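You operate a simulated robot arm through the tools that you are given. There is no shell and no other tool. Be economical: measure what you need, move in short steps, check, and stop when the job is done.

Carry out the task below with a simulated robot arm. There is one attempt and no reset: what you move stays moved.

JOB
Seat the black disc, grease its top and stand the stem on it.
Fine: in the valve body; use the orange pad and the grease tin, and put the pad back. Set down upright: orange pad. A coat counts when it lies all over at full strength: go over it till it gets no stronger.

The check looks at the end state, three seconds after you hand in, the way a careful person would. Anything else that was tipped, shoved, dropped, spilled or broken makes it a failure.

ROBOT AND FRAMES
A 7-joint arm with a two-finger parallel gripper, fixed in place. Base frame: the origin is at the foot of the arm, x ahead of it, y to its left, z up; the work surface is at about z = 0. Units: m, degrees, N and s.
With the tool pointing down near the work surface it reaches from about 0.24 to 0.62 m from the base axis. Its first joint turns from -66.0 to 66.0 degrees. Payload 2.6 kg.
The TCP is the grasp point between the finger pads, 0.03 m short of the fingertips. In the tool frame z runs along the fingers and y along their closing line. Largest opening 0.094 m; finger width 0.028, thickness 0.01; the body of the gripper, 0.05 by 0.096 m, starts 0.055 m behind the TCP.
Orientation is that of the tool frame in the base frame, as [roll, pitch, yaw] about the fixed x, y, z axes, in that order (R = Rz(yaw) Ry(pitch) Rx(roll)). With the fingers straight down and closing along the base's y, the tool's x points along the base's -x, its y along +y and its z along -z.

CONTROLS
- The arm moves only by the tool step_arm. Its argument "increments" is one flat list of numbers, 7 for each row, row after row: the turn, a rotation vector about the tool's x, y, z in units of 6 degrees (1.0 is 6 degrees), then the shift along the tool's x, y, z in units of 50 mm (1.0 is 50 mm), then the gripper command, from -1 (fully open) to 1 (shut), values between in proportion. In form: [ax, ay, az, dx, dy, dz, gripper, ax, ay, az, dx, dy, dz, gripper, ...]. A call has 1 to 20 rows; each row shifts and turns the commanded pose from where the row before left it, along the tool's axes as they then stand. A call with a number of a shift or a turn outside -1 to 1 is refused whole. Rows are played at 5 a second. More than 0.05 m and 8.6 degrees between two rows, or a gripper value outside its range, and nothing of the call is played. A pose out of reach is approached as far as the arm can. The call stops where the force on the tool passes 70 N (or 10 N more than at its start, if that is more) or the arm is blocked; 0.2 s more then pass. Each finger travels about 0.072 m/s and halts on what it meets, pressing with about 23 N; the grip force reading is that of the motor and also rises with nothing between the fingers. The clock runs only during rows and for 0.2 s after the last one: add rows that do not move to give the fingers time. The reply holds the time, the measured pose of the TCP, the force on the tool along the base axes, the opening and the grip force, in the units named above and with some noise, with the torque about the TCP (base axes, N m) and any sound that the robot's microphone picked up, and new pictures: "show" is both (left out), scene, wrist or none.
- Cameras (640 x 400 px; columns grow to the right, rows downward): "scene" is fixed at [0.0275, 0.4211, 0.5732]; the picture's right is [-0.85, -0.53, 0.00], its down [-0.26, 0.41, -0.88] and it looks along [0.47, -0.74, -0.48] (base axes); focal length 331 px, centre (320, 200). "wrist" rides on the gripper at [0.076, 0.014, -0.102] in the tool frame; the picture's right is [-0.18, 0.98, 0.00], its down [-0.75, -0.14, -0.64] and it looks along [-0.63, -0.12, 0.77] (tool axes); focal length 243 px, centre (320, 200). There is no depth. A picture from a camera that has moved, and an enlarged one, comes with that camera's place and axes in the base frame and with its lens.
- inspect(camera, box): a new picture of the part [left, top, right, bottom] of that camera's present view, enlarged. No time passes.
- hand_in(): hands the job in; it is judged then, once.

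Work in short steps. Places have to be worked out from the pictures, the camera data and where the tool is seen: move nearer, look again, correct. Check each grasp and each placing, and mend what went wrong. You have 120 turns and 200 pictures in all, those below and enlarged ones among them. Open the gripper and draw the arm clear of the work before you hand the job in, unless the task says otherwise; then end with one line.

The tools are called after "Emit:" as a command line: name --argument value ..., lists and objects as JSON in quotes. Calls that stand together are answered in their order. step_arm: Moves the arm, as the interface text tells. Its arguments: {"type":"object","properties":{"increments":{"type":"array","items":{"type":"number"}},"show":{"type":"string","enum":["both","scene","wrist","none"]}},"required":["increments"]} The other tools are called the same way: inspect (camera, box) takes an enlarged picture of a part of a camera's view; hand_in () hands the job in.

At the start:

```text
clock: 0.0
eef_pos: [0.3602, -0.2279, 0.2991]
orientation: [180.0, 0.1, 180.0]
wrist_force: [0.1, 0.5, -0.9]
moment: [0.0, 0.0, 0.01]
opening: 0.0938
finger_force: 0.0
```

scene: 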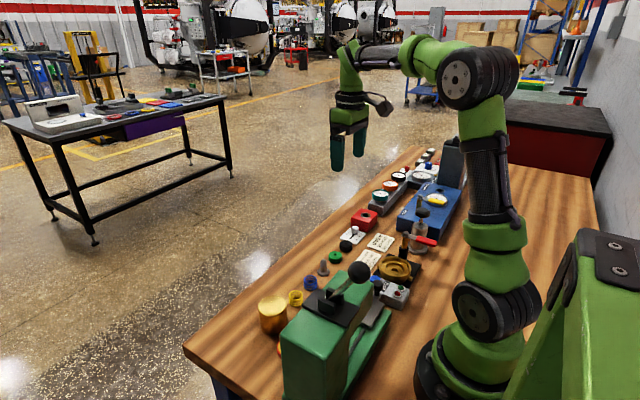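
wrist: 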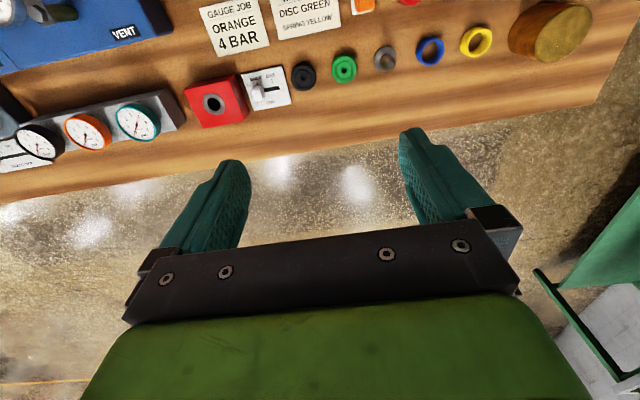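

The scene shows a cluttered bench; I enlarge the pictures to identify the parts.

Emit:
inspect --camera "scene" --box '[320, 210, 450, 300]'

Emit:
inspect --camera "scene" --box '[240, 240, 420, 370]'

Emit:
inspect --camera "wrist" --box '[180, 0, 500, 130]'

Emit:
inspect --camera "scene" --box '[340, 130, 480, 260]'

```text
4.44 times, centred on (385, 255) of scene
camera zoom: at [0.0275, 0.4211, 0.5732], right [-0.85, -0.53, 0.0], down [-0.26, 0.41, -0.88], along [0.47, -0.74, -0.48], focal length 1470 px, centre (31, -44)
```

zoom: 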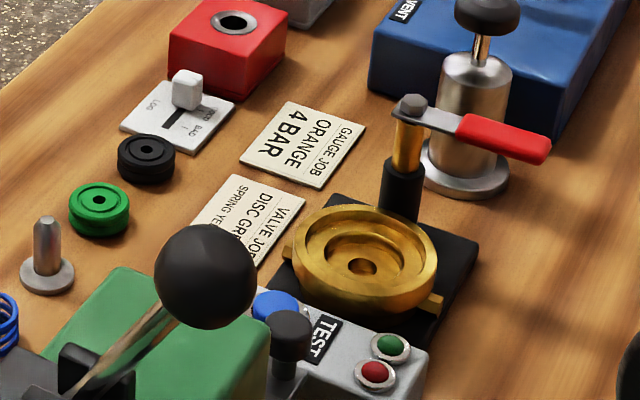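

```text
3.08 times, centred on (330, 305) of scene
camera zoom: at [0.0275, 0.4211, 0.5732], right [-0.85, -0.53, 0.0], down [-0.26, 0.41, -0.88], along [0.47, -0.74, -0.48], focal length 1018 px, centre (289, -123)
```

zoom: 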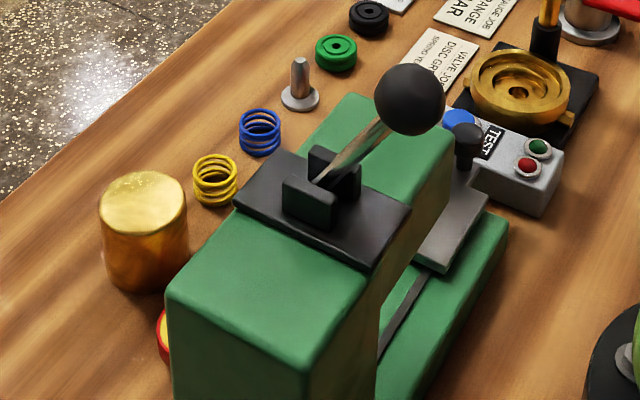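

```text
2.00 times, centred on (340, 65) of wrist
camera zoom: at [0.2855, -0.2149, 0.4033], right [0.18, 0.98, 0.0], down [0.75, -0.14, 0.64], along [0.63, -0.12, -0.77], focal length 485 px, centre (280, 470)
```

zoom: 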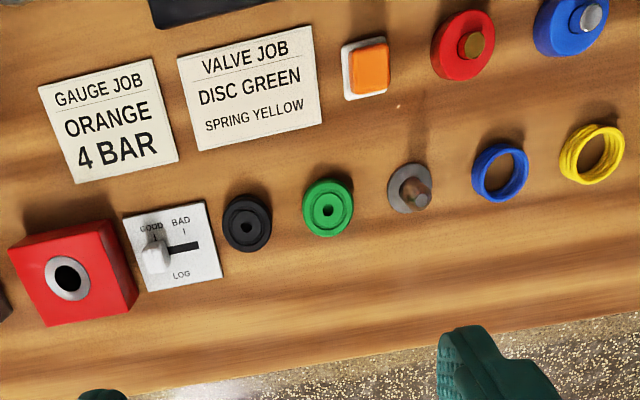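

```text
3.08 times, centred on (410, 195) of scene
camera zoom: at [0.0275, 0.4211, 0.5732], right [-0.85, -0.53, 0.0], down [-0.26, 0.41, -0.88], along [0.47, -0.74, -0.48], focal length 1018 px, centre (43, 215)
```

zoom: 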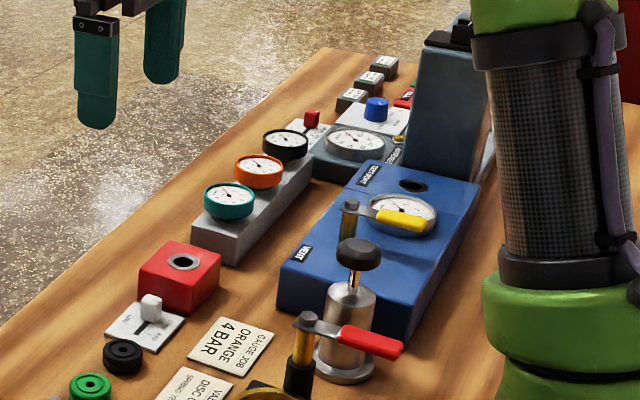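

Pad is near (0.30,-0.17), tins likely near (0.30,-0.11) and (0.30,-0.05), valve body near (0.21,-0.22). I rise and back off for a better view.

Emit:
step_arm --increments '[0, 0, 0, 0, 0, -1, -1, 0, 0, 0, 0, 0, -1, -1, 0, 0, 0, 1, 0.6, 0, -1, 0, 0, 0, 1, 0.7, 0, -1]' --show "both"

```text
refused: row 3 steps farther than a row can; nothing moved
```

Row norm must stay under 50 mm; I split it.

Emit:
step_arm --increments '[0, 0, 0, 0, 0, -0.9, -1, 0, 0, 0, 0, 0, -0.9, -1, 0, 0, 0, 0.7, 0.6, 0, -1, 0, 0, 0, 0.7, 0.6, 0, -1, 0, 0, 0, 0.6, 0.6, 0, -1]' --show "wrist"

```text
clock: 1.2
eef_pos: [0.2593, -0.1398, 0.3898]
orientation: [180.0, 0.0, -179.9]
wrist_force: [-0.1, -0.8, 0.0]
moment: [-0.03, 0.0, -0.01]
opening: 0.0939
finger_force: 0.0
camera wrist: at [0.1846, -0.1253, 0.4929], right [0.18, 0.98, 0.0], down [0.75, -0.14, 0.64], along [0.63, -0.12, -0.77], focal length 243 px, centre (320, 200)
```

wrist: 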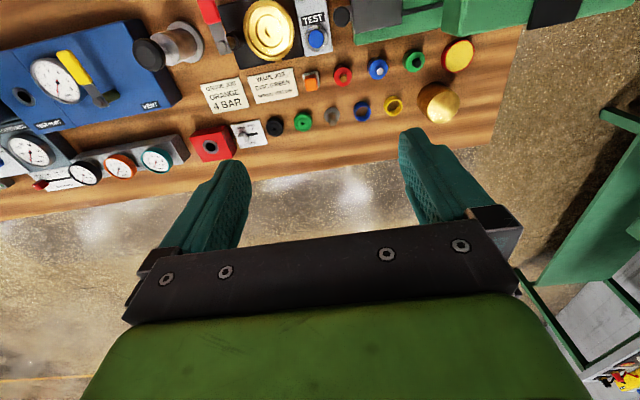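

Emit:
inspect --camera "wrist" --box '[190, 0, 350, 100]'

Emit:
inspect --camera "wrist" --box '[290, 30, 490, 150]'

```text
4.00 times, centred on (270, 50) of wrist
camera zoom: at [0.1846, -0.1253, 0.4929], right [0.18, 0.98, 0.0], down [0.75, -0.14, 0.64], along [0.63, -0.12, -0.77], focal length 970 px, centre (520, 800)
```

zoom: 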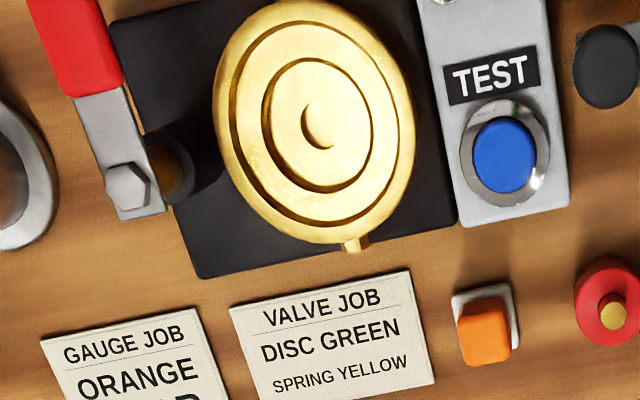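

```text
3.20 times, centred on (390, 90) of wrist
camera zoom: at [0.1846, -0.1253, 0.4929], right [0.18, 0.98, 0.0], down [0.75, -0.14, 0.64], along [0.63, -0.12, -0.77], focal length 776 px, centre (96, 552)
```

zoom: 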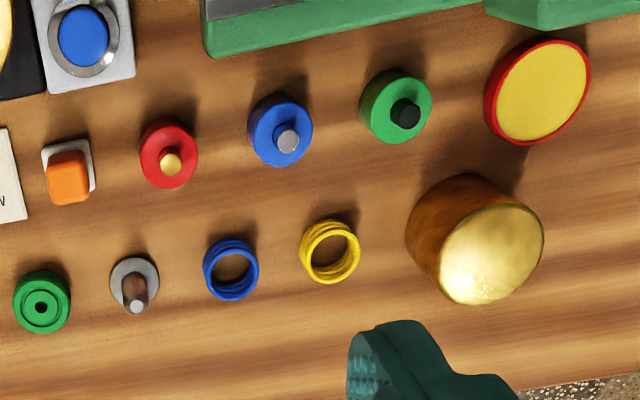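

The red-rimmed yellow one is the grease tin (~(0.305,0.09)), next to a tall press tower; the valve has a post with lever on its -y side. I turn the tool by 90° so the camera sits on the +y side and the fingers close along x.

Emit:
step_arm --increments '[0, 0, 1, 0, 0, 0, -1, 0, 0, 1, 0, 0, 0, -1, 0, 0, 1, 0, 0, 0, -1, 0, 0, 1, 0, 0, 0, -1, 0, 0, 1, 0, 0, 0, -1, 0, 0, 1, 0, 0, 0, -1, 0, 0, 1, 0, 0, 0, -1, 0, 0, 1, 0, 0, 0, -1, 0, 0, 1, 0, 0, 0, -1, 0, 0, 1, 0, 0, 0, -1, 0, 0, 1, 0, 0, 0, -1, 0, 0, 1, 0, 0, 0, -1, 0, 0, 1, 0, 0, 0, -1, 0, 0, 1, 0, 0, 0, -1, 0, 0, 1, 0, 0, 0, -1]' --show "both"

```text
clock: 4.4
eef_pos: [0.261, -0.1375, 0.39]
orientation: [179.9, -0.1, 89.9]
wrist_force: [-0.5, 1.9, 0.6]
moment: [0.02, 0.01, 0.03]
opening: 0.0941
finger_force: 0.1
camera wrist: at [0.2764, -0.063, 0.4933], right [0.98, -0.19, 0.0], down [-0.14, -0.75, 0.64], along [-0.12, -0.63, -0.77], focal length 243 px, centre (320, 200)
```

scene: 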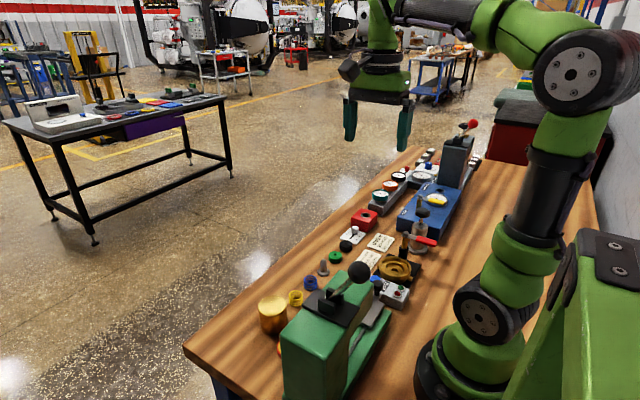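
wrist: 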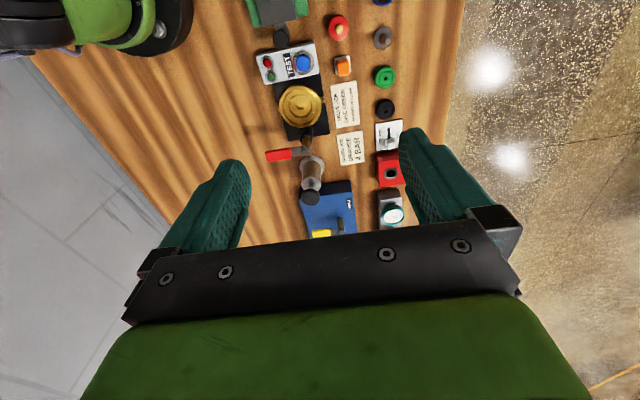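

Rotation worked. Now I go above the black disc at z≈0.17 for a look.

Emit:
step_arm --increments '[0, 0, 0, -0.6, 0.6, 0.4, -0.28, 0, 0, 0, -0.6, 0.6, 0.4, -0.28, 0, 0, 0, -0.6, 0.6, 0.4, -0.28, 0, 0, 0, -0.55, 0.35, 0.6, -0.28, 0, 0, 0, 0, 0, 0.9, -0.28, 0, 0, 0, 0, 0, 0.9, -0.28, 0, 0, 0, 0, 0, 0.8, -0.28, 0, 0, 0, 0, 0, 0, -0.28]' --show "wrist"

```text
clock: 6.2
eef_pos: [0.3683, -0.2553, 0.1688]
orientation: [179.9, 0.0, 90.0]
wrist_force: [0.3, -0.6, 0.1]
moment: [-0.01, -0.04, -0.02]
opening: 0.0604
finger_force: 0.1
camera wrist: at [0.3837, -0.1805, 0.2724], right [0.98, -0.18, 0.0], down [-0.14, -0.75, 0.64], along [-0.12, -0.63, -0.77], focal length 243 px, centre (320, 200)
```

wrist: 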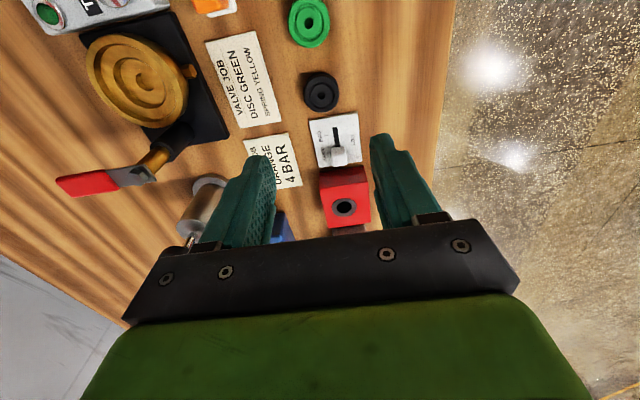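

Emit:
inspect --camera "wrist" --box '[280, 60, 360, 120]'

Emit:
inspect --camera "wrist" --box '[40, 20, 240, 200]'

```text
6.67 times, centred on (320, 90) of wrist
camera zoom: at [0.3837, -0.1805, 0.2724], right [0.98, -0.18, 0.0], down [-0.14, -0.75, 0.64], along [-0.12, -0.63, -0.77], focal length 1618 px, centre (320, 933)
```

zoom: 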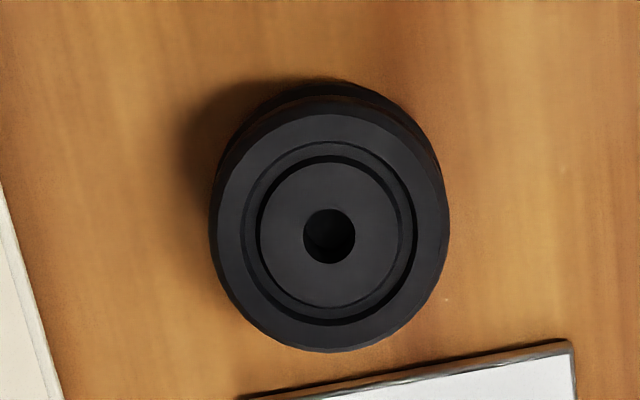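

```text
2.22 times, centred on (140, 110) of wrist
camera zoom: at [0.3837, -0.1805, 0.2724], right [0.98, -0.18, 0.0], down [-0.14, -0.75, 0.64], along [-0.12, -0.63, -0.77], focal length 539 px, centre (720, 400)
```

zoom: 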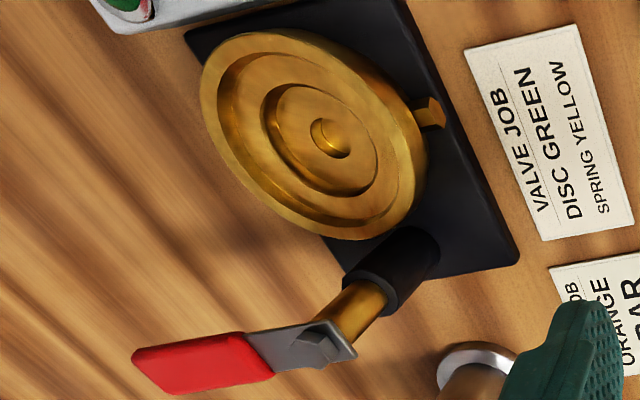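

Disc centre at about (0.370,-0.256), diameter 36 mm. I descend around it and close.

Emit:
step_arm --increments '[0, 0, 0, -0.01, 0.03, 0.9, -0.28, 0, 0, 0, 0, 0, 0.9, -0.28, 0, 0, 0, 0, 0, 0.6, -0.28, 0, 0, 0, 0, 0, 0, -0.28]' --show "wrist"

```text
clock: 7.2
eef_pos: [0.3692, -0.2579, 0.0498]
orientation: [180.0, 0.0, 89.8]
wrist_force: [-0.6, -1.0, 0.3]
moment: [0.05, -0.02, -0.02]
opening: 0.0601
finger_force: 0.1
camera wrist: at [0.3852, -0.1818, 0.1531], right [0.98, -0.19, 0.0], down [-0.14, -0.75, 0.64], along [-0.12, -0.63, -0.77], focal length 243 px, centre (320, 200)
```

wrist: 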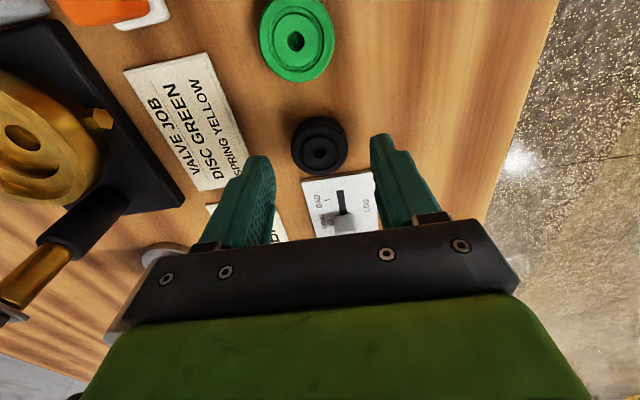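

Well centred. Down 12.5 mm and close on the disc.

Emit:
step_arm --increments '[0, 0, 0, 0, 0.02, 0.25, -0.28, 0, 0, 0, 0, 0, 0, 0, 0, 0, 0, 0, 0, 0, 0.3, 0, 0, 0, 0, 0, 0, 0.5, 0, 0, 0, 0, 0, 0, 0.5]' --show "wrist"

```text
clock: 8.4
eef_pos: [0.3712, -0.2568, 0.0383]
orientation: [180.0, 0.0, 90.0]
wrist_force: [0.2, -0.3, 0.1]
moment: [-0.01, 0.03, 0.04]
opening: 0.0351
finger_force: 22.8
camera wrist: at [0.3861, -0.1815, 0.1408], right [0.98, -0.18, 0.0], down [-0.14, -0.75, 0.64], along [-0.12, -0.63, -0.77], focal length 243 px, centre (320, 200)
```

wrist: 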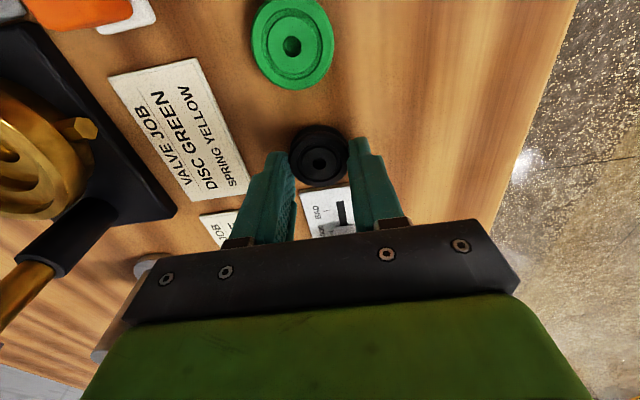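

Gripped (35 mm, 23 N). Lift to z≈0.17 and carry above the valve body, then look.

Emit:
step_arm --increments '[0, 0, 0, 0, 0, -0.9, 0.5, 0, 0, 0, 0, 0, -0.9, 0.5, 0, 0, 0, 0, 0, -0.8, 0.5, 0, 0, 0, 0.2, -0.8, 0, 0.5, 0, 0, 0, 0.2, -0.8, 0, 0.5, 0, 0, 0, 0.24, -0.8, 0, 0.5, 0, 0, 0, 0.24, -0.8, 0, 0.5, 0, 0, 0, 0, 0, 0, 0.5]' --show "both"

```text
clock: 10.2
eef_pos: [0.2102, -0.2108, 0.1678]
orientation: [180.0, 0.0, 90.0]
wrist_force: [0.1, -1.0, -0.9]
moment: [0.01, 0.0, -0.02]
opening: 0.0352
finger_force: 23.2
camera wrist: at [0.2254, -0.1364, 0.2713], right [0.98, -0.18, 0.0], down [-0.14, -0.75, 0.64], along [-0.12, -0.63, -0.77], focal length 243 px, centre (320, 200)
```

scene: 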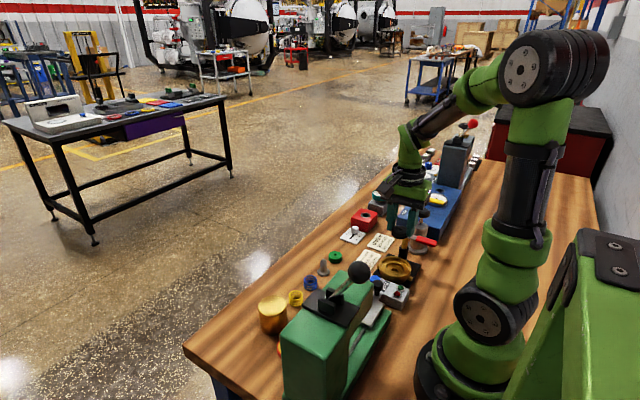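
wrist: 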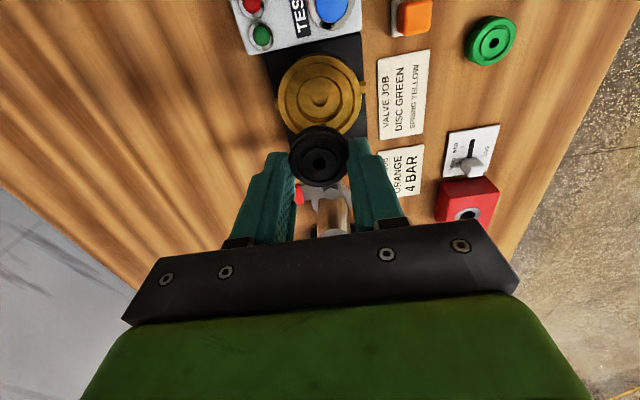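

Emit:
inspect --camera "wrist" --box '[250, 30, 390, 210]'

Emit:
inspect --camera "scene" --box '[360, 190, 460, 290]'

```text
2.22 times, centred on (320, 120) of wrist
camera zoom: at [0.2254, -0.1364, 0.2713], right [0.98, -0.18, 0.0], down [-0.14, -0.75, 0.64], along [-0.12, -0.63, -0.77], focal length 539 px, centre (320, 378)
```

zoom: 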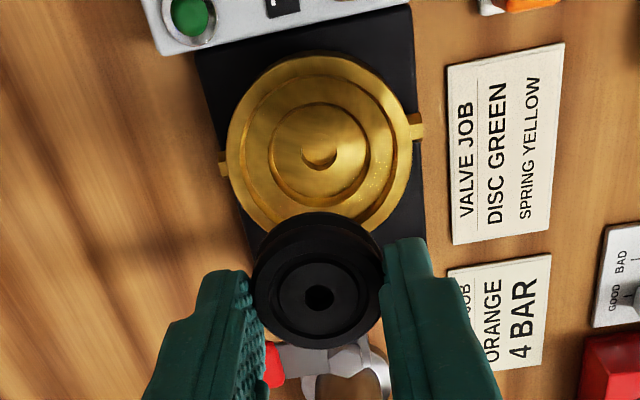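

```text
4.00 times, centred on (410, 240) of scene
camera zoom: at [0.0275, 0.4212, 0.5732], right [-0.85, -0.53, 0.0], down [-0.26, 0.41, -0.88], along [0.47, -0.74, -0.48], focal length 1323 px, centre (-40, 40)
```

zoom: 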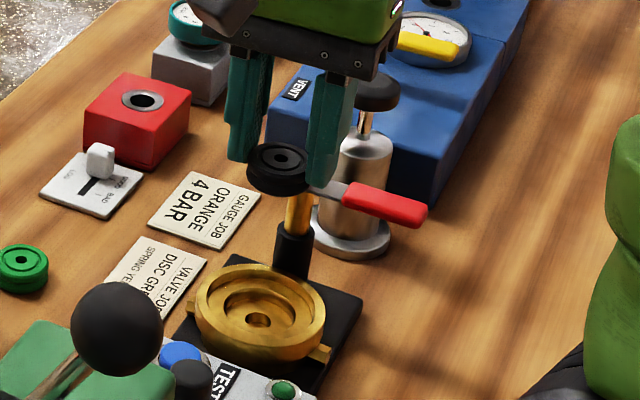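

Valve pocket centre judged at (0.211,-0.210), rim about z 0.034. I descend to z≈0.10 with a slight +y correction and look.

Emit:
step_arm --increments '[0, 0, 0, 0.05, 0.01, 0.7, 0.5, 0, 0, 0, 0, 0, 0.65, 0.5, 0, 0, 0, 0, 0, 0, 0.5]' --show "wrist"

Emit:
inspect --camera "scene" --box '[370, 220, 430, 280]'

Emit:
inspect --camera "wrist" --box '[250, 50, 390, 190]'

```text
clock: 11.0
eef_pos: [0.2121, -0.2093, 0.0998]
orientation: [180.0, 0.0, 89.9]
wrist_force: [0.2, 0.0, -0.4]
moment: [0.02, -0.01, 0.01]
opening: 0.0352
finger_force: 23.2
camera wrist: at [0.2265, -0.1344, 0.2034], right [0.98, -0.18, 0.0], down [-0.14, -0.75, 0.64], along [-0.12, -0.63, -0.77], focal length 243 px, centre (320, 200)
```

wrist: 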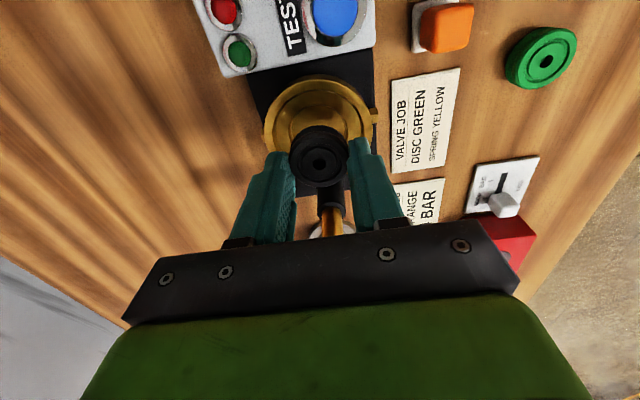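

```text
6.67 times, centred on (400, 250) of scene
camera zoom: at [0.0275, 0.4211, 0.5732], right [-0.85, -0.53, 0.0], down [-0.26, 0.41, -0.88], along [0.47, -0.74, -0.48], focal length 2205 px, centre (-213, -133)
```

zoom: 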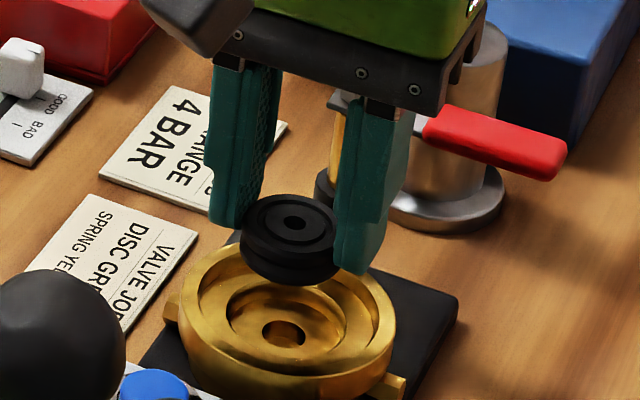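

```text
2.86 times, centred on (320, 120) of wrist
camera zoom: at [0.2265, -0.1344, 0.2034], right [0.98, -0.18, 0.0], down [-0.14, -0.75, 0.64], along [-0.12, -0.63, -0.77], focal length 693 px, centre (320, 429)
```

zoom: 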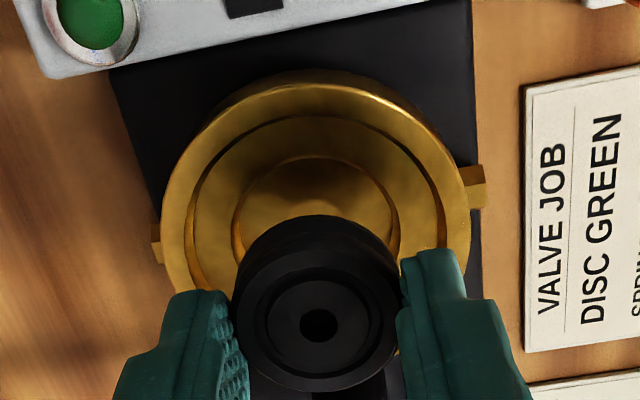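

Disc and pocket are aligned to about 2 mm with ~4 mm clearance each side. I lower to just above the rim and check from both cameras.

Emit:
step_arm --increments '[0, 0, 0, 0.02, 0, 0.4, 0.5, 0, 0, 0, 0, 0, 0.2, 0.5, 0, 0, 0, 0, 0, 0, 0.5]' --show "none"

Emit:
inspect --camera "scene" --box '[370, 230, 430, 290]'

Emit:
inspect --camera "wrist" --box '[250, 70, 390, 200]'

```text
clock: 11.8
eef_pos: [0.2135, -0.2081, 0.0687]
orientation: [-180.0, 0.0, 90.0]
wrist_force: [-1.5, -0.6, 1.2]
moment: [0.02, 0.04, 0.0]
opening: 0.0354
finger_force: 23.2
```

```text
6.67 times, centred on (400, 260) of scene
camera zoom: at [0.0275, 0.4211, 0.5732], right [-0.85, -0.53, 0.0], down [-0.26, 0.41, -0.88], along [0.47, -0.74, -0.48], focal length 2205 px, centre (-213, -200)
```

zoom: 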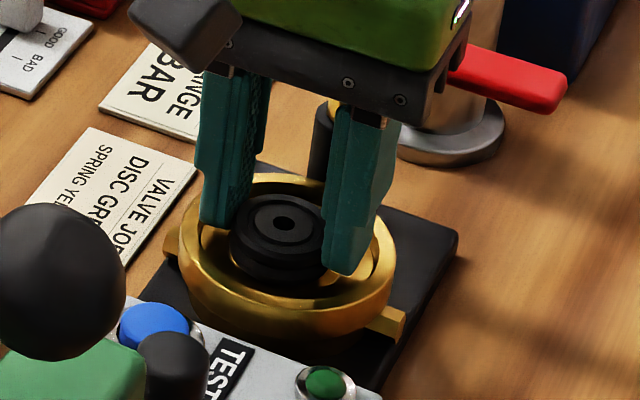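

```text
3.08 times, centred on (320, 135) of wrist
camera zoom: at [0.2267, -0.1335, 0.1731], right [0.98, -0.18, 0.0], down [-0.14, -0.75, 0.64], along [-0.12, -0.63, -0.77], focal length 746 px, centre (320, 400)
```

zoom: 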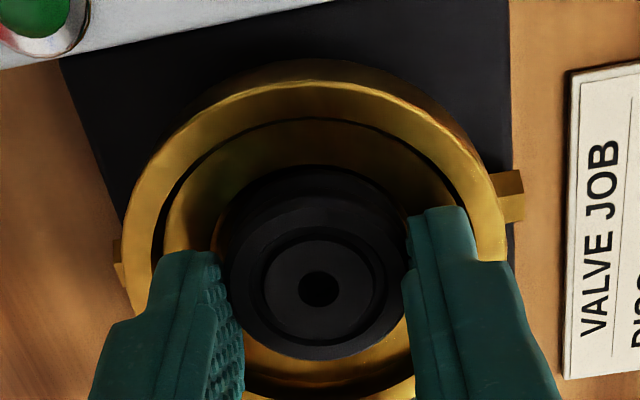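

Disc is centred within ~1.5 mm. I lower in small steps and watch the force for seating.

Emit:
step_arm --increments '[0, 0, 0, 0.02, -0.02, 0.08, 0.5, 0, 0, 0, 0, 0, 0.06, 0.5, 0, 0, 0, 0, 0, 0, 0.5]' --show "none"

Emit:
step_arm --increments '[0, 0, 0, 0, 0, 0.06, 0.5, 0, 0, 0, 0, 0, 0, 0.5]' --show "none"

Emit:
inspect --camera "wrist" --box '[250, 70, 390, 200]'

Emit:
inspect --camera "scene" --box '[370, 230, 430, 290]'

```text
clock: 12.6
eef_pos: [0.2101, -0.2082, 0.0647]
orientation: [179.9, -0.1, 89.9]
wrist_force: [-2.3, 0.3, 9.1]
moment: [0.06, 0.29, -0.02]
opening: 0.0357
finger_force: 22.9
stopped in row 3: the force on the tool passed its limit at 73 N (the readings are from after the stop); the commanded pose is now the measured one
```

```text
clock: 13.0
eef_pos: [0.2096, -0.209, 0.0643]
orientation: [179.8, -0.3, 89.7]
wrist_force: [-3.4, 0.9, 10.9]
moment: [0.03, 0.35, -0.05]
opening: 0.0355
finger_force: 22.6
stopped in row 2: the force on the tool passed its limit at 89 N (the readings are from after the stop); the commanded pose is now the measured one
```

```text
3.08 times, centred on (320, 135) of wrist
camera zoom: at [0.2252, -0.1334, 0.168], right [0.98, -0.19, 0.0], down [-0.15, -0.76, 0.64], along [-0.12, -0.63, -0.77], focal length 746 px, centre (320, 400)
```

zoom: 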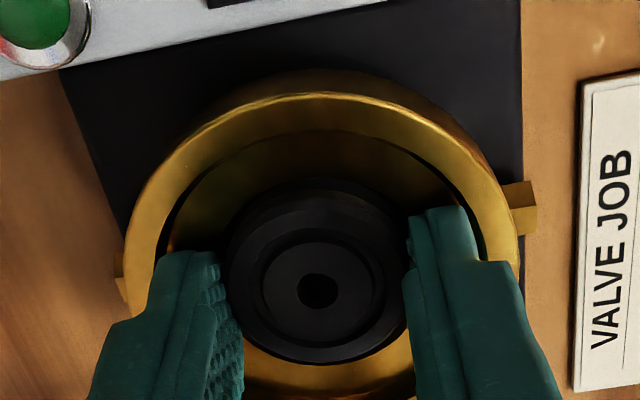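

```text
6.67 times, centred on (400, 260) of scene
camera zoom: at [0.0275, 0.4212, 0.5732], right [-0.85, -0.53, 0.0], down [-0.26, 0.41, -0.88], along [0.47, -0.74, -0.48], focal length 2205 px, centre (-213, -200)
```

zoom: 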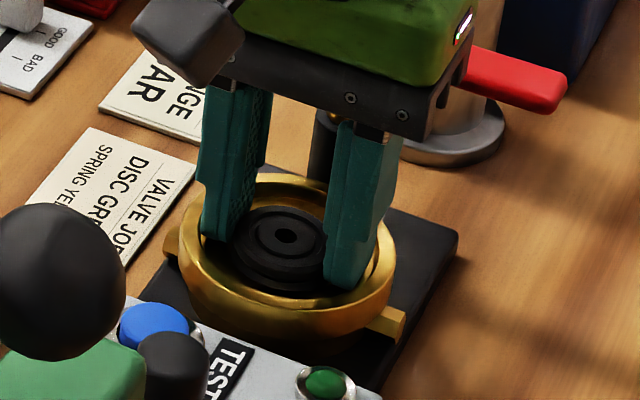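

Contact on the -x side (torque says ~22 mm off to -x), probably finger or disc edge on the bowl step. I back up 5 mm, shift +x and look again.

Emit:
step_arm --increments '[0, 0, 0, 0, 0, -0.1, 0.5, 0, 0, 0, 0, 0.04, 0, 0.5, 0, 0, 0, 0, 0, 0, 0.5]' --show "none"

Emit:
inspect --camera "wrist" --box '[270, 90, 370, 190]'

Emit:
inspect --camera "scene" --box '[380, 240, 420, 280]'

```text
clock: 13.8
eef_pos: [0.2131, -0.2091, 0.0696]
orientation: [179.9, -0.1, 89.8]
wrist_force: [-2.9, -0.5, 2.6]
moment: [0.01, 0.07, 0.02]
opening: 0.0356
finger_force: 23.0
```

```text
4.00 times, centred on (320, 140) of wrist
camera zoom: at [0.2271, -0.1337, 0.1729], right [0.98, -0.19, 0.0], down [-0.15, -0.75, 0.64], along [-0.12, -0.63, -0.77], focal length 970 px, centre (320, 440)
```

zoom: 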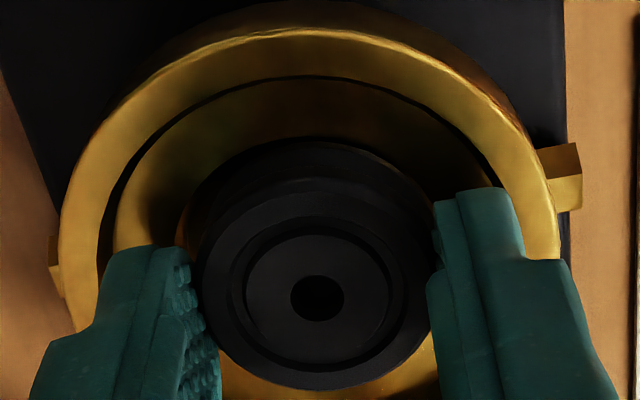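

```text
10.00 times, centred on (400, 260) of scene
camera zoom: at [0.0275, 0.4211, 0.5732], right [-0.85, -0.53, 0.0], down [-0.26, 0.41, -0.88], along [0.47, -0.74, -0.48], focal length 3308 px, centre (-480, -400)
```

zoom: 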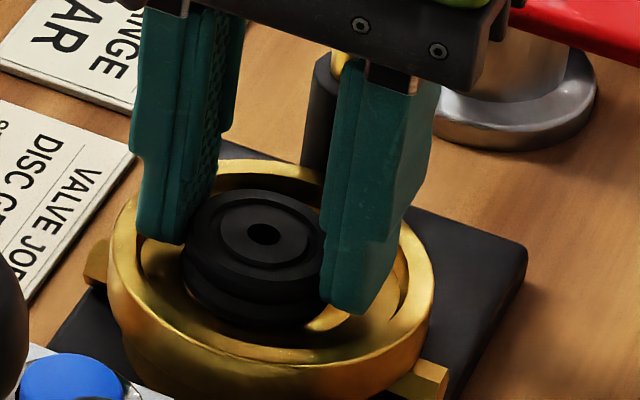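

X now looks aligned (bowl and disc both ≈0.212). I lower by 2 mm rows and check the force.

Emit:
step_arm --increments '[0, 0, 0, 0, 0, 0.04, 0.5, 0, 0, 0, 0, 0, 0.04, 0.5, 0, 0, 0, 0, 0, 0, 0.5]' --show "none"

```text
clock: 14.4
eef_pos: [0.2114, -0.2098, 0.068]
orientation: [179.6, -0.1, 89.7]
wrist_force: [-7.6, 4.1, 15.8]
moment: [0.07, -0.09, 0.14]
opening: 0.0357
finger_force: 23.4
stopped in row 3: the force on the tool passed its limit at 79 N (the readings are from after the stop); the commanded pose is now the measured one
```

Now contact came on the +x side, higher: finger corners on the rim, clearance is small. I back up, take the middle x and +1 mm in y, and retry gently.

Emit:
step_arm --increments '[0, 0, 0, 0, 0, -0.08, 0.5, 0, 0, 0, 0.02, -0.015, 0, 0.5, 0, 0, 0, 0, 0, 0, 0.5, 0, 0, 0, 0, 0, 0, 0.5]' --show "none"

Emit:
inspect --camera "wrist" --box '[260, 90, 380, 190]'

```text
clock: 15.4
eef_pos: [0.2108, -0.2085, 0.0708]
orientation: [179.7, 0.0, 89.7]
wrist_force: [-0.2, 0.2, -0.6]
moment: [-0.01, 0.02, 0.02]
opening: 0.0355
finger_force: 22.9
```

```text
4.00 times, centred on (320, 140) of wrist
camera zoom: at [0.2262, -0.1332, 0.1751], right [0.98, -0.19, 0.01], down [-0.15, -0.75, 0.64], along [-0.12, -0.63, -0.77], focal length 970 px, centre (320, 440)
```

zoom: 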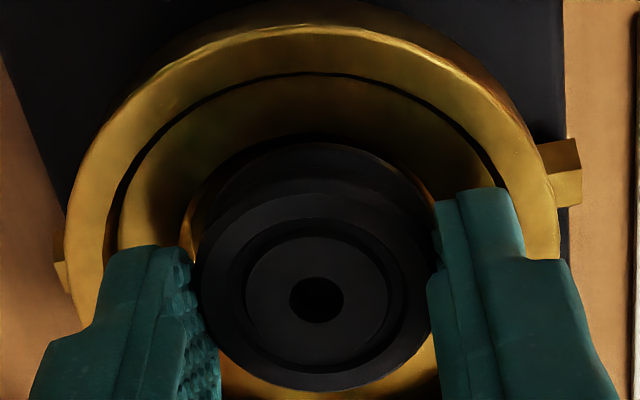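

Emit:
step_arm --increments '[0.05, 0, 0, 0, 0, 0.03, 0.5, 0, 0, 0, 0, 0, 0.03, 0.5, 0, 0, 0, 0, 0, 0.02, 0.5]' --show "none"

```text
clock: 16.2
eef_pos: [0.2117, -0.209, 0.0678]
orientation: [179.8, 0.0, 89.7]
wrist_force: [-1.7, -1.0, 9.7]
moment: [0.11, -0.11, -0.01]
opening: 0.0354
finger_force: 22.9
```

Light contact now at the (+x,+y) corner. Shift -0.8 mm x, -0.6 mm y and try again.

Emit:
step_arm --increments '[0, 0, 0, 0, 0, -0.06, 0.5, 0, 0, 0, -0.012, -0.018, 0, 0.5, 0, 0, 0, 0, 0, 0.06, 0.5, 0, 0, 0, 0, 0, 0.02, 0.5]' --show "none"

```text
clock: 17.2
eef_pos: [0.2102, -0.2095, 0.0662]
orientation: [179.8, 0.0, 89.8]
wrist_force: [-0.4, -0.2, 0.0]
moment: [0.02, 0.0, 0.02]
opening: 0.0354
finger_force: 23.2
```

No contact now at the same depth; continue downward in 1 mm rows.

Emit:
step_arm --increments '[0, 0, 0, 0, 0, 0.02, 0.5, 0, 0, 0, 0, 0, 0.02, 0.5]' --show "none"

```text
clock: 17.8
eef_pos: [0.2096, -0.2088, 0.0639]
orientation: [179.9, -0.1, 89.8]
wrist_force: [-1.1, -1.1, 1.2]
moment: [0.01, -0.01, 0.01]
opening: 0.0354
finger_force: 23.6
```

Emit:
step_arm --increments '[0, 0, 0, 0, 0, 0.02, 0.5, 0, 0, 0, 0, 0, 0.02, 0.5]' --show "none"

```text
clock: 18.5
eef_pos: [0.2098, -0.2083, 0.0634]
orientation: [179.8, -0.2, 89.8]
wrist_force: [-2.8, 1.9, 11.5]
moment: [0.09, 0.37, 0.04]
opening: 0.0355
finger_force: 23.5
stopped in row 2: the force on the tool passed its limit at 74 N (the readings are from after the stop); the commanded pose is now the measured one
```

Emit:
inspect --camera "scene" --box '[380, 240, 420, 280]'

Emit:
inspect --camera "wrist" --box '[270, 110, 370, 190]'

```text
10.00 times, centred on (400, 260) of scene
camera zoom: at [0.0275, 0.4212, 0.5732], right [-0.85, -0.53, 0.0], down [-0.26, 0.41, -0.88], along [0.47, -0.74, -0.48], focal length 3308 px, centre (-480, -400)
```

zoom: 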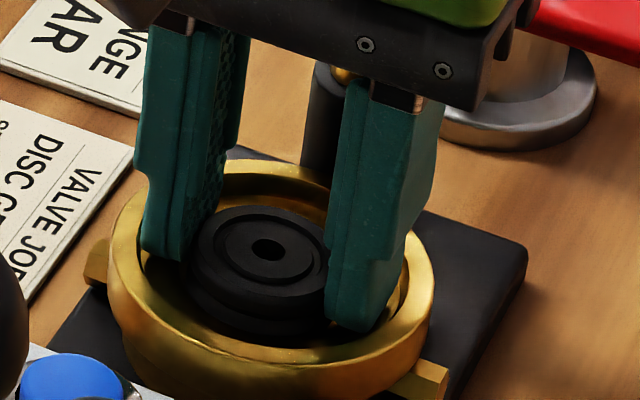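

```text
5.00 times, centred on (320, 150) of wrist
camera zoom: at [0.2257, -0.1343, 0.168], right [0.98, -0.19, 0.0], down [-0.15, -0.76, 0.64], along [-0.12, -0.63, -0.77], focal length 1213 px, centre (320, 450)
```

zoom: 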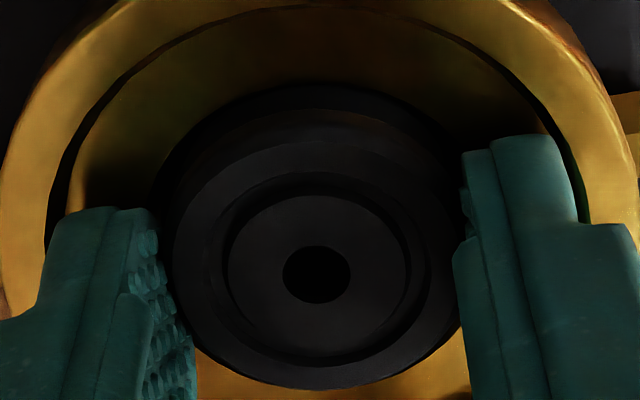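

Fingers sit inside the cavity, tips on its ledge, so the disc hangs in the pocket. I raise 1 mm, open just a little and look.

Emit:
step_arm --increments '[0, 0, 0, 0, 0.01, -0.02, 0.5, 0, 0, 0, 0, 0, 0, 0.17, 0, 0, 0, 0, 0, 0, 0.17]' --show "none"

Emit:
inspect --camera "scene" --box '[380, 240, 420, 280]'

Emit:
inspect --camera "wrist" --box '[270, 110, 370, 190]'

```text
clock: 19.3
eef_pos: [0.21, -0.209, 0.0649]
orientation: [179.9, -0.4, 89.7]
wrist_force: [-4.7, 1.4, -2.9]
moment: [0.13, 0.22, -0.03]
opening: 0.0369
finger_force: 0.0
```

```text
10.00 times, centred on (400, 260) of scene
camera zoom: at [0.0275, 0.4211, 0.5732], right [-0.85, -0.53, 0.0], down [-0.26, 0.41, -0.88], along [0.47, -0.74, -0.48], focal length 3308 px, centre (-480, -400)
```

zoom: 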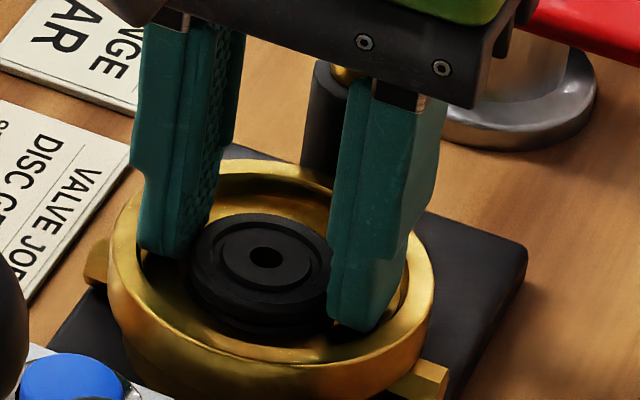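

```text
5.00 times, centred on (320, 150) of wrist
camera zoom: at [0.226, -0.1342, 0.1687], right [0.98, -0.19, 0.0], down [-0.15, -0.76, 0.64], along [-0.12, -0.63, -0.77], focal length 1213 px, centre (320, 450)
```

zoom: 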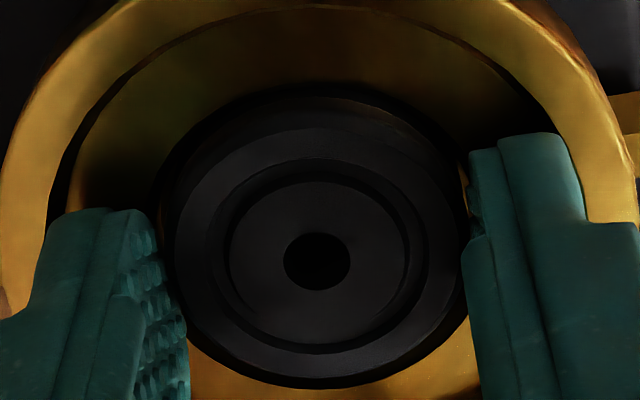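

Disc is released (grip 0) and dropped slightly; the fingers have little room, so I lift straight up slowly.

Emit:
step_arm --increments '[0, 0, 0, 0, 0, -0.1, 0.2, 0, 0, 0, 0, 0, -0.15, 0.2, 0, 0, 0, 0, 0, -0.3, 0.2, 0, 0, 0, 0, 0, -0.8, 0.2, 0, 0, 0, 0, 0, -0.8, 0.2, 0, 0, 0, 0, 0, 0, 0.2]' --show "wrist"

Emit:
inspect --camera "scene" --box '[375, 235, 425, 285]'

Emit:
inspect --camera "wrist" --box '[260, 40, 380, 140]'

```text
clock: 20.7
eef_pos: [0.2094, -0.2092, 0.1732]
orientation: [179.8, -0.1, 89.7]
wrist_force: [-0.7, -0.2, -0.2]
moment: [0.03, -0.01, -0.03]
opening: 0.0376
finger_force: 0.1
camera wrist: at [0.2251, -0.1337, 0.2769], right [0.98, -0.19, 0.0], down [-0.15, -0.76, 0.64], along [-0.12, -0.63, -0.77], focal length 243 px, centre (320, 200)
```

wrist: 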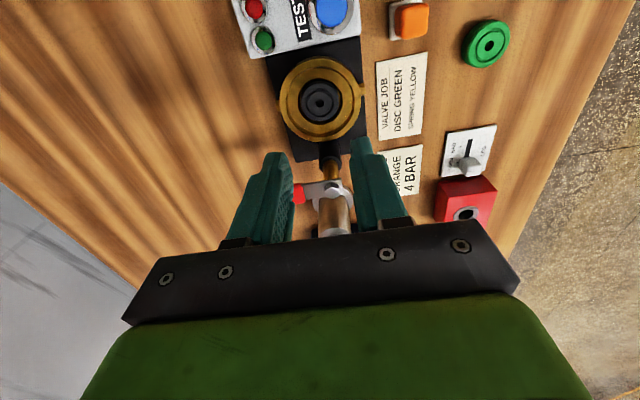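

```text
8.00 times, centred on (400, 260) of scene
camera zoom: at [0.0275, 0.4211, 0.5732], right [-0.85, -0.53, 0.0], down [-0.26, 0.41, -0.88], along [0.47, -0.74, -0.48], focal length 2646 px, centre (-320, -280)
```

zoom: 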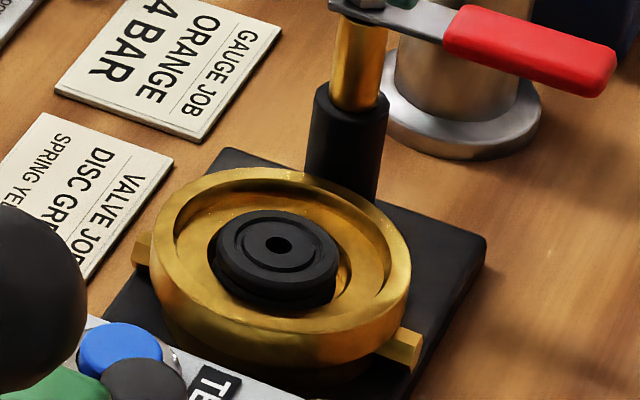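

```text
4.00 times, centred on (320, 90) of wrist
camera zoom: at [0.2251, -0.1337, 0.2769], right [0.98, -0.19, 0.0], down [-0.15, -0.76, 0.64], along [-0.12, -0.63, -0.77], focal length 970 px, centre (320, 640)
```

zoom: 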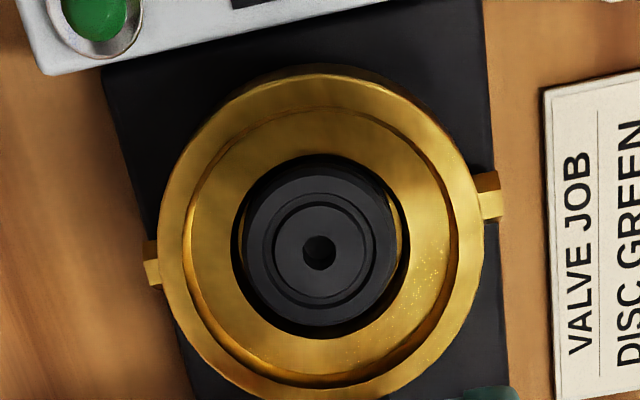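

The disc lies flat and central in the pocket. Next I move above the orange pad for a close look.

Emit:
step_arm --increments '[0.03, 0, -0.05, 0.3, 0.6, 0, 0.2, 0, 0, 0, 0.3, 0.6, 0, -0.28, 0, 0, 0, 0.26, 0.55, 0, -0.28, 0, 0, 0, 0, 0, 0.5, -0.28, 0, 0, 0, 0, 0, 0, -0.28]' --show "wrist"

Emit:
inspect --camera "wrist" --box '[260, 40, 400, 150]'

```text
clock: 21.9
eef_pos: [0.2973, -0.1662, 0.147]
orientation: [-180.0, -0.2, 90.0]
wrist_force: [0.2, 0.2, 0.1]
moment: [0.01, -0.04, 0.02]
opening: 0.0605
finger_force: 0.1
camera wrist: at [0.3127, -0.0911, 0.2511], right [0.98, -0.18, 0.0], down [-0.14, -0.76, 0.64], along [-0.12, -0.63, -0.77], focal length 243 px, centre (320, 200)
```

wrist: 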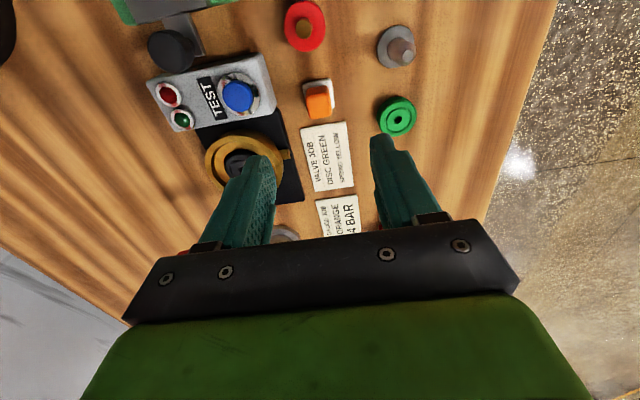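

```text
3.64 times, centred on (330, 95) of wrist
camera zoom: at [0.3127, -0.0911, 0.2511], right [0.98, -0.18, 0.0], down [-0.14, -0.76, 0.64], along [-0.12, -0.63, -0.77], focal length 882 px, centre (284, 582)
```

zoom: 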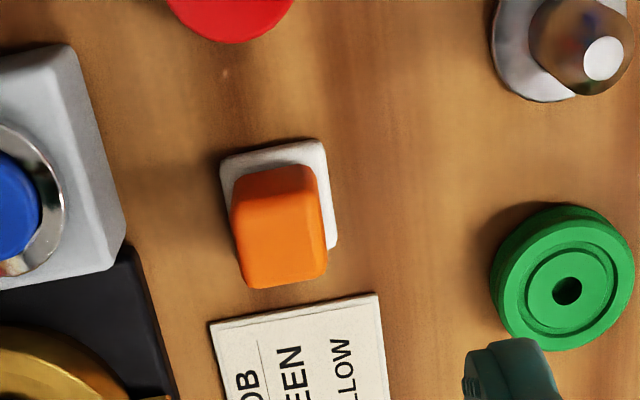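

Pad: white felt base with orange handle centred near (0.2975,-0.1613), handle ~21 mm wide, ~37 mm tall. I narrow to 38 mm opening, shift, and descend part way.

Emit:
step_arm --increments '[0, 0.03, 0, 0.1, 0.01, 0, 0.19, 0, 0, 0, 0, 0, 0.6, 0.19, 0, 0, 0, 0, 0, 0.6, 0.19, 0, 0, 0, 0, 0, 0, 0.19]' --show "wrist"

Emit:
inspect --camera "wrist" --box '[250, 70, 390, 190]'

```text
clock: 22.9
eef_pos: [0.2988, -0.1616, 0.0867]
orientation: [-180.0, -0.4, 90.0]
wrist_force: [0.1, -0.2, -1.3]
moment: [0.03, 0.02, 0.01]
opening: 0.038
finger_force: 0.0
camera wrist: at [0.3135, -0.0867, 0.1912], right [0.98, -0.18, 0.0], down [-0.14, -0.76, 0.64], along [-0.12, -0.63, -0.77], focal length 243 px, centre (320, 200)
```

wrist: 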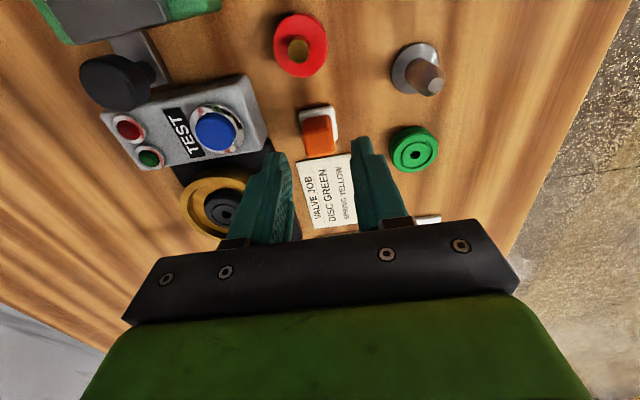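

```text
3.33 times, centred on (320, 130) of wrist
camera zoom: at [0.3135, -0.0867, 0.1912], right [0.98, -0.18, 0.0], down [-0.14, -0.76, 0.64], along [-0.12, -0.63, -0.77], focal length 809 px, centre (320, 433)
```

zoom: 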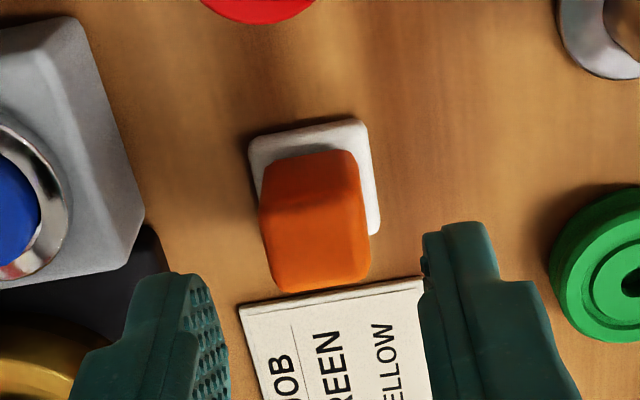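

Aligned within 1-2 mm. Descend to z≈0.047 and close on the handle.

Emit:
step_arm --increments '[0, -0.06, 0, -0.02, -0.02, 0.4, 0.19, 0, 0, 0, 0, 0, 0.39, 0.19, 0, 0, 0, 0, 0, 0, 0.19, 0, 0, 0, 0, 0, 0, 0.4, 0, 0, 0, 0, 0, 0, 0.7, 0, 0, 0, 0, 0, 0, 0.8]' --show "wrist"

```text
clock: 24.3
eef_pos: [0.2968, -0.1633, 0.0472]
orientation: [179.9, 0.0, 90.1]
wrist_force: [0.2, 0.0, -0.4]
moment: [0.0, 0.0, 0.02]
opening: 0.0206
finger_force: 23.4
camera wrist: at [0.3127, -0.0872, 0.1515], right [0.98, -0.18, 0.0], down [-0.14, -0.75, 0.64], along [-0.12, -0.63, -0.77], focal length 243 px, centre (320, 200)
```

wrist: 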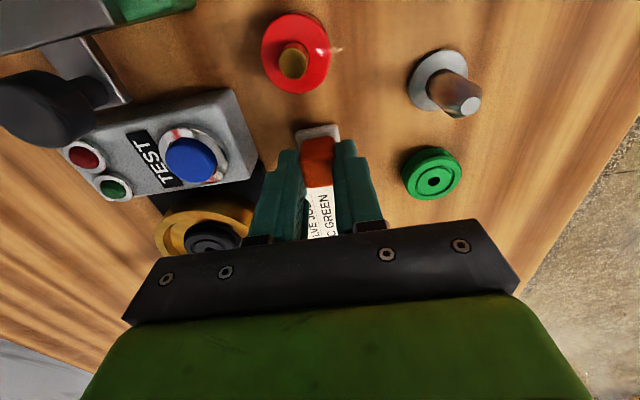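

Pad gripped (20.6 mm). I lift to z≈0.2 and move towards the tin, pausing before the press.

Emit:
step_arm --increments '[0, 0, 0, 0, 0, -0.9, 0.8, 0, 0, 0, 0, 0, -0.9, 0.8, 0, 0, 0, 0, 0, -0.9, 0.8, 0, 0, 0, 0, 0, -0.6, 0.8, 0, 0, 0, 0.9, 0.1, 0, 0.8, 0, 0, 0, 0.9, 0.06, 0, 0.8, 0, 0, 0, 0.9, 0, 0, 0.8, 0, 0, 0, 0.9, 0, 0, 0.8, 0, 0, 0, 0, 0, 0, 0.8]' --show "both"

```text
clock: 26.3
eef_pos: [0.3062, 0.0179, 0.2135]
orientation: [-180.0, 0.1, 90.0]
wrist_force: [-0.7, -0.4, 0.0]
moment: [-0.01, 0.0, 0.0]
opening: 0.0207
finger_force: 23.3
camera wrist: at [0.3216, 0.0936, 0.3168], right [0.98, -0.18, 0.0], down [-0.14, -0.75, 0.64], along [-0.12, -0.63, -0.77], focal length 243 px, centre (320, 200)
```

scene: 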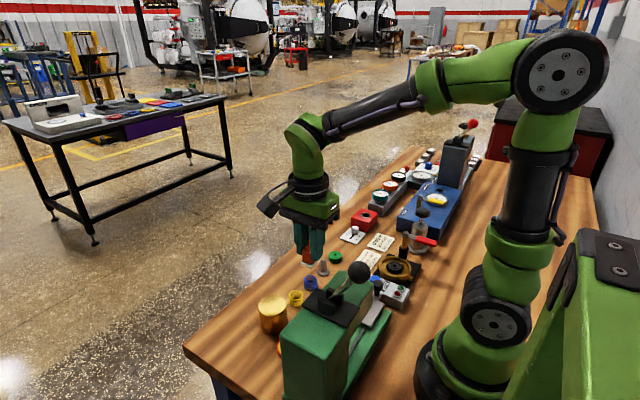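
wrist: 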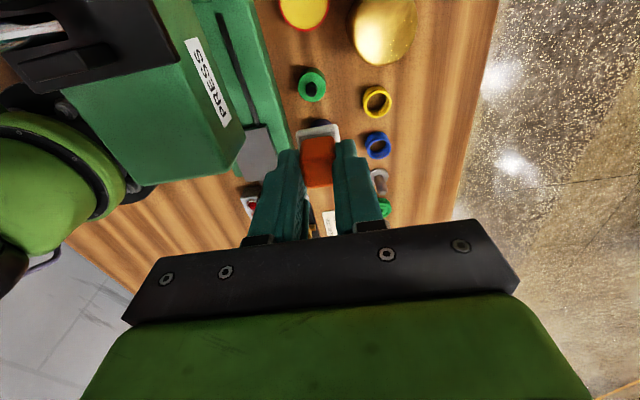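

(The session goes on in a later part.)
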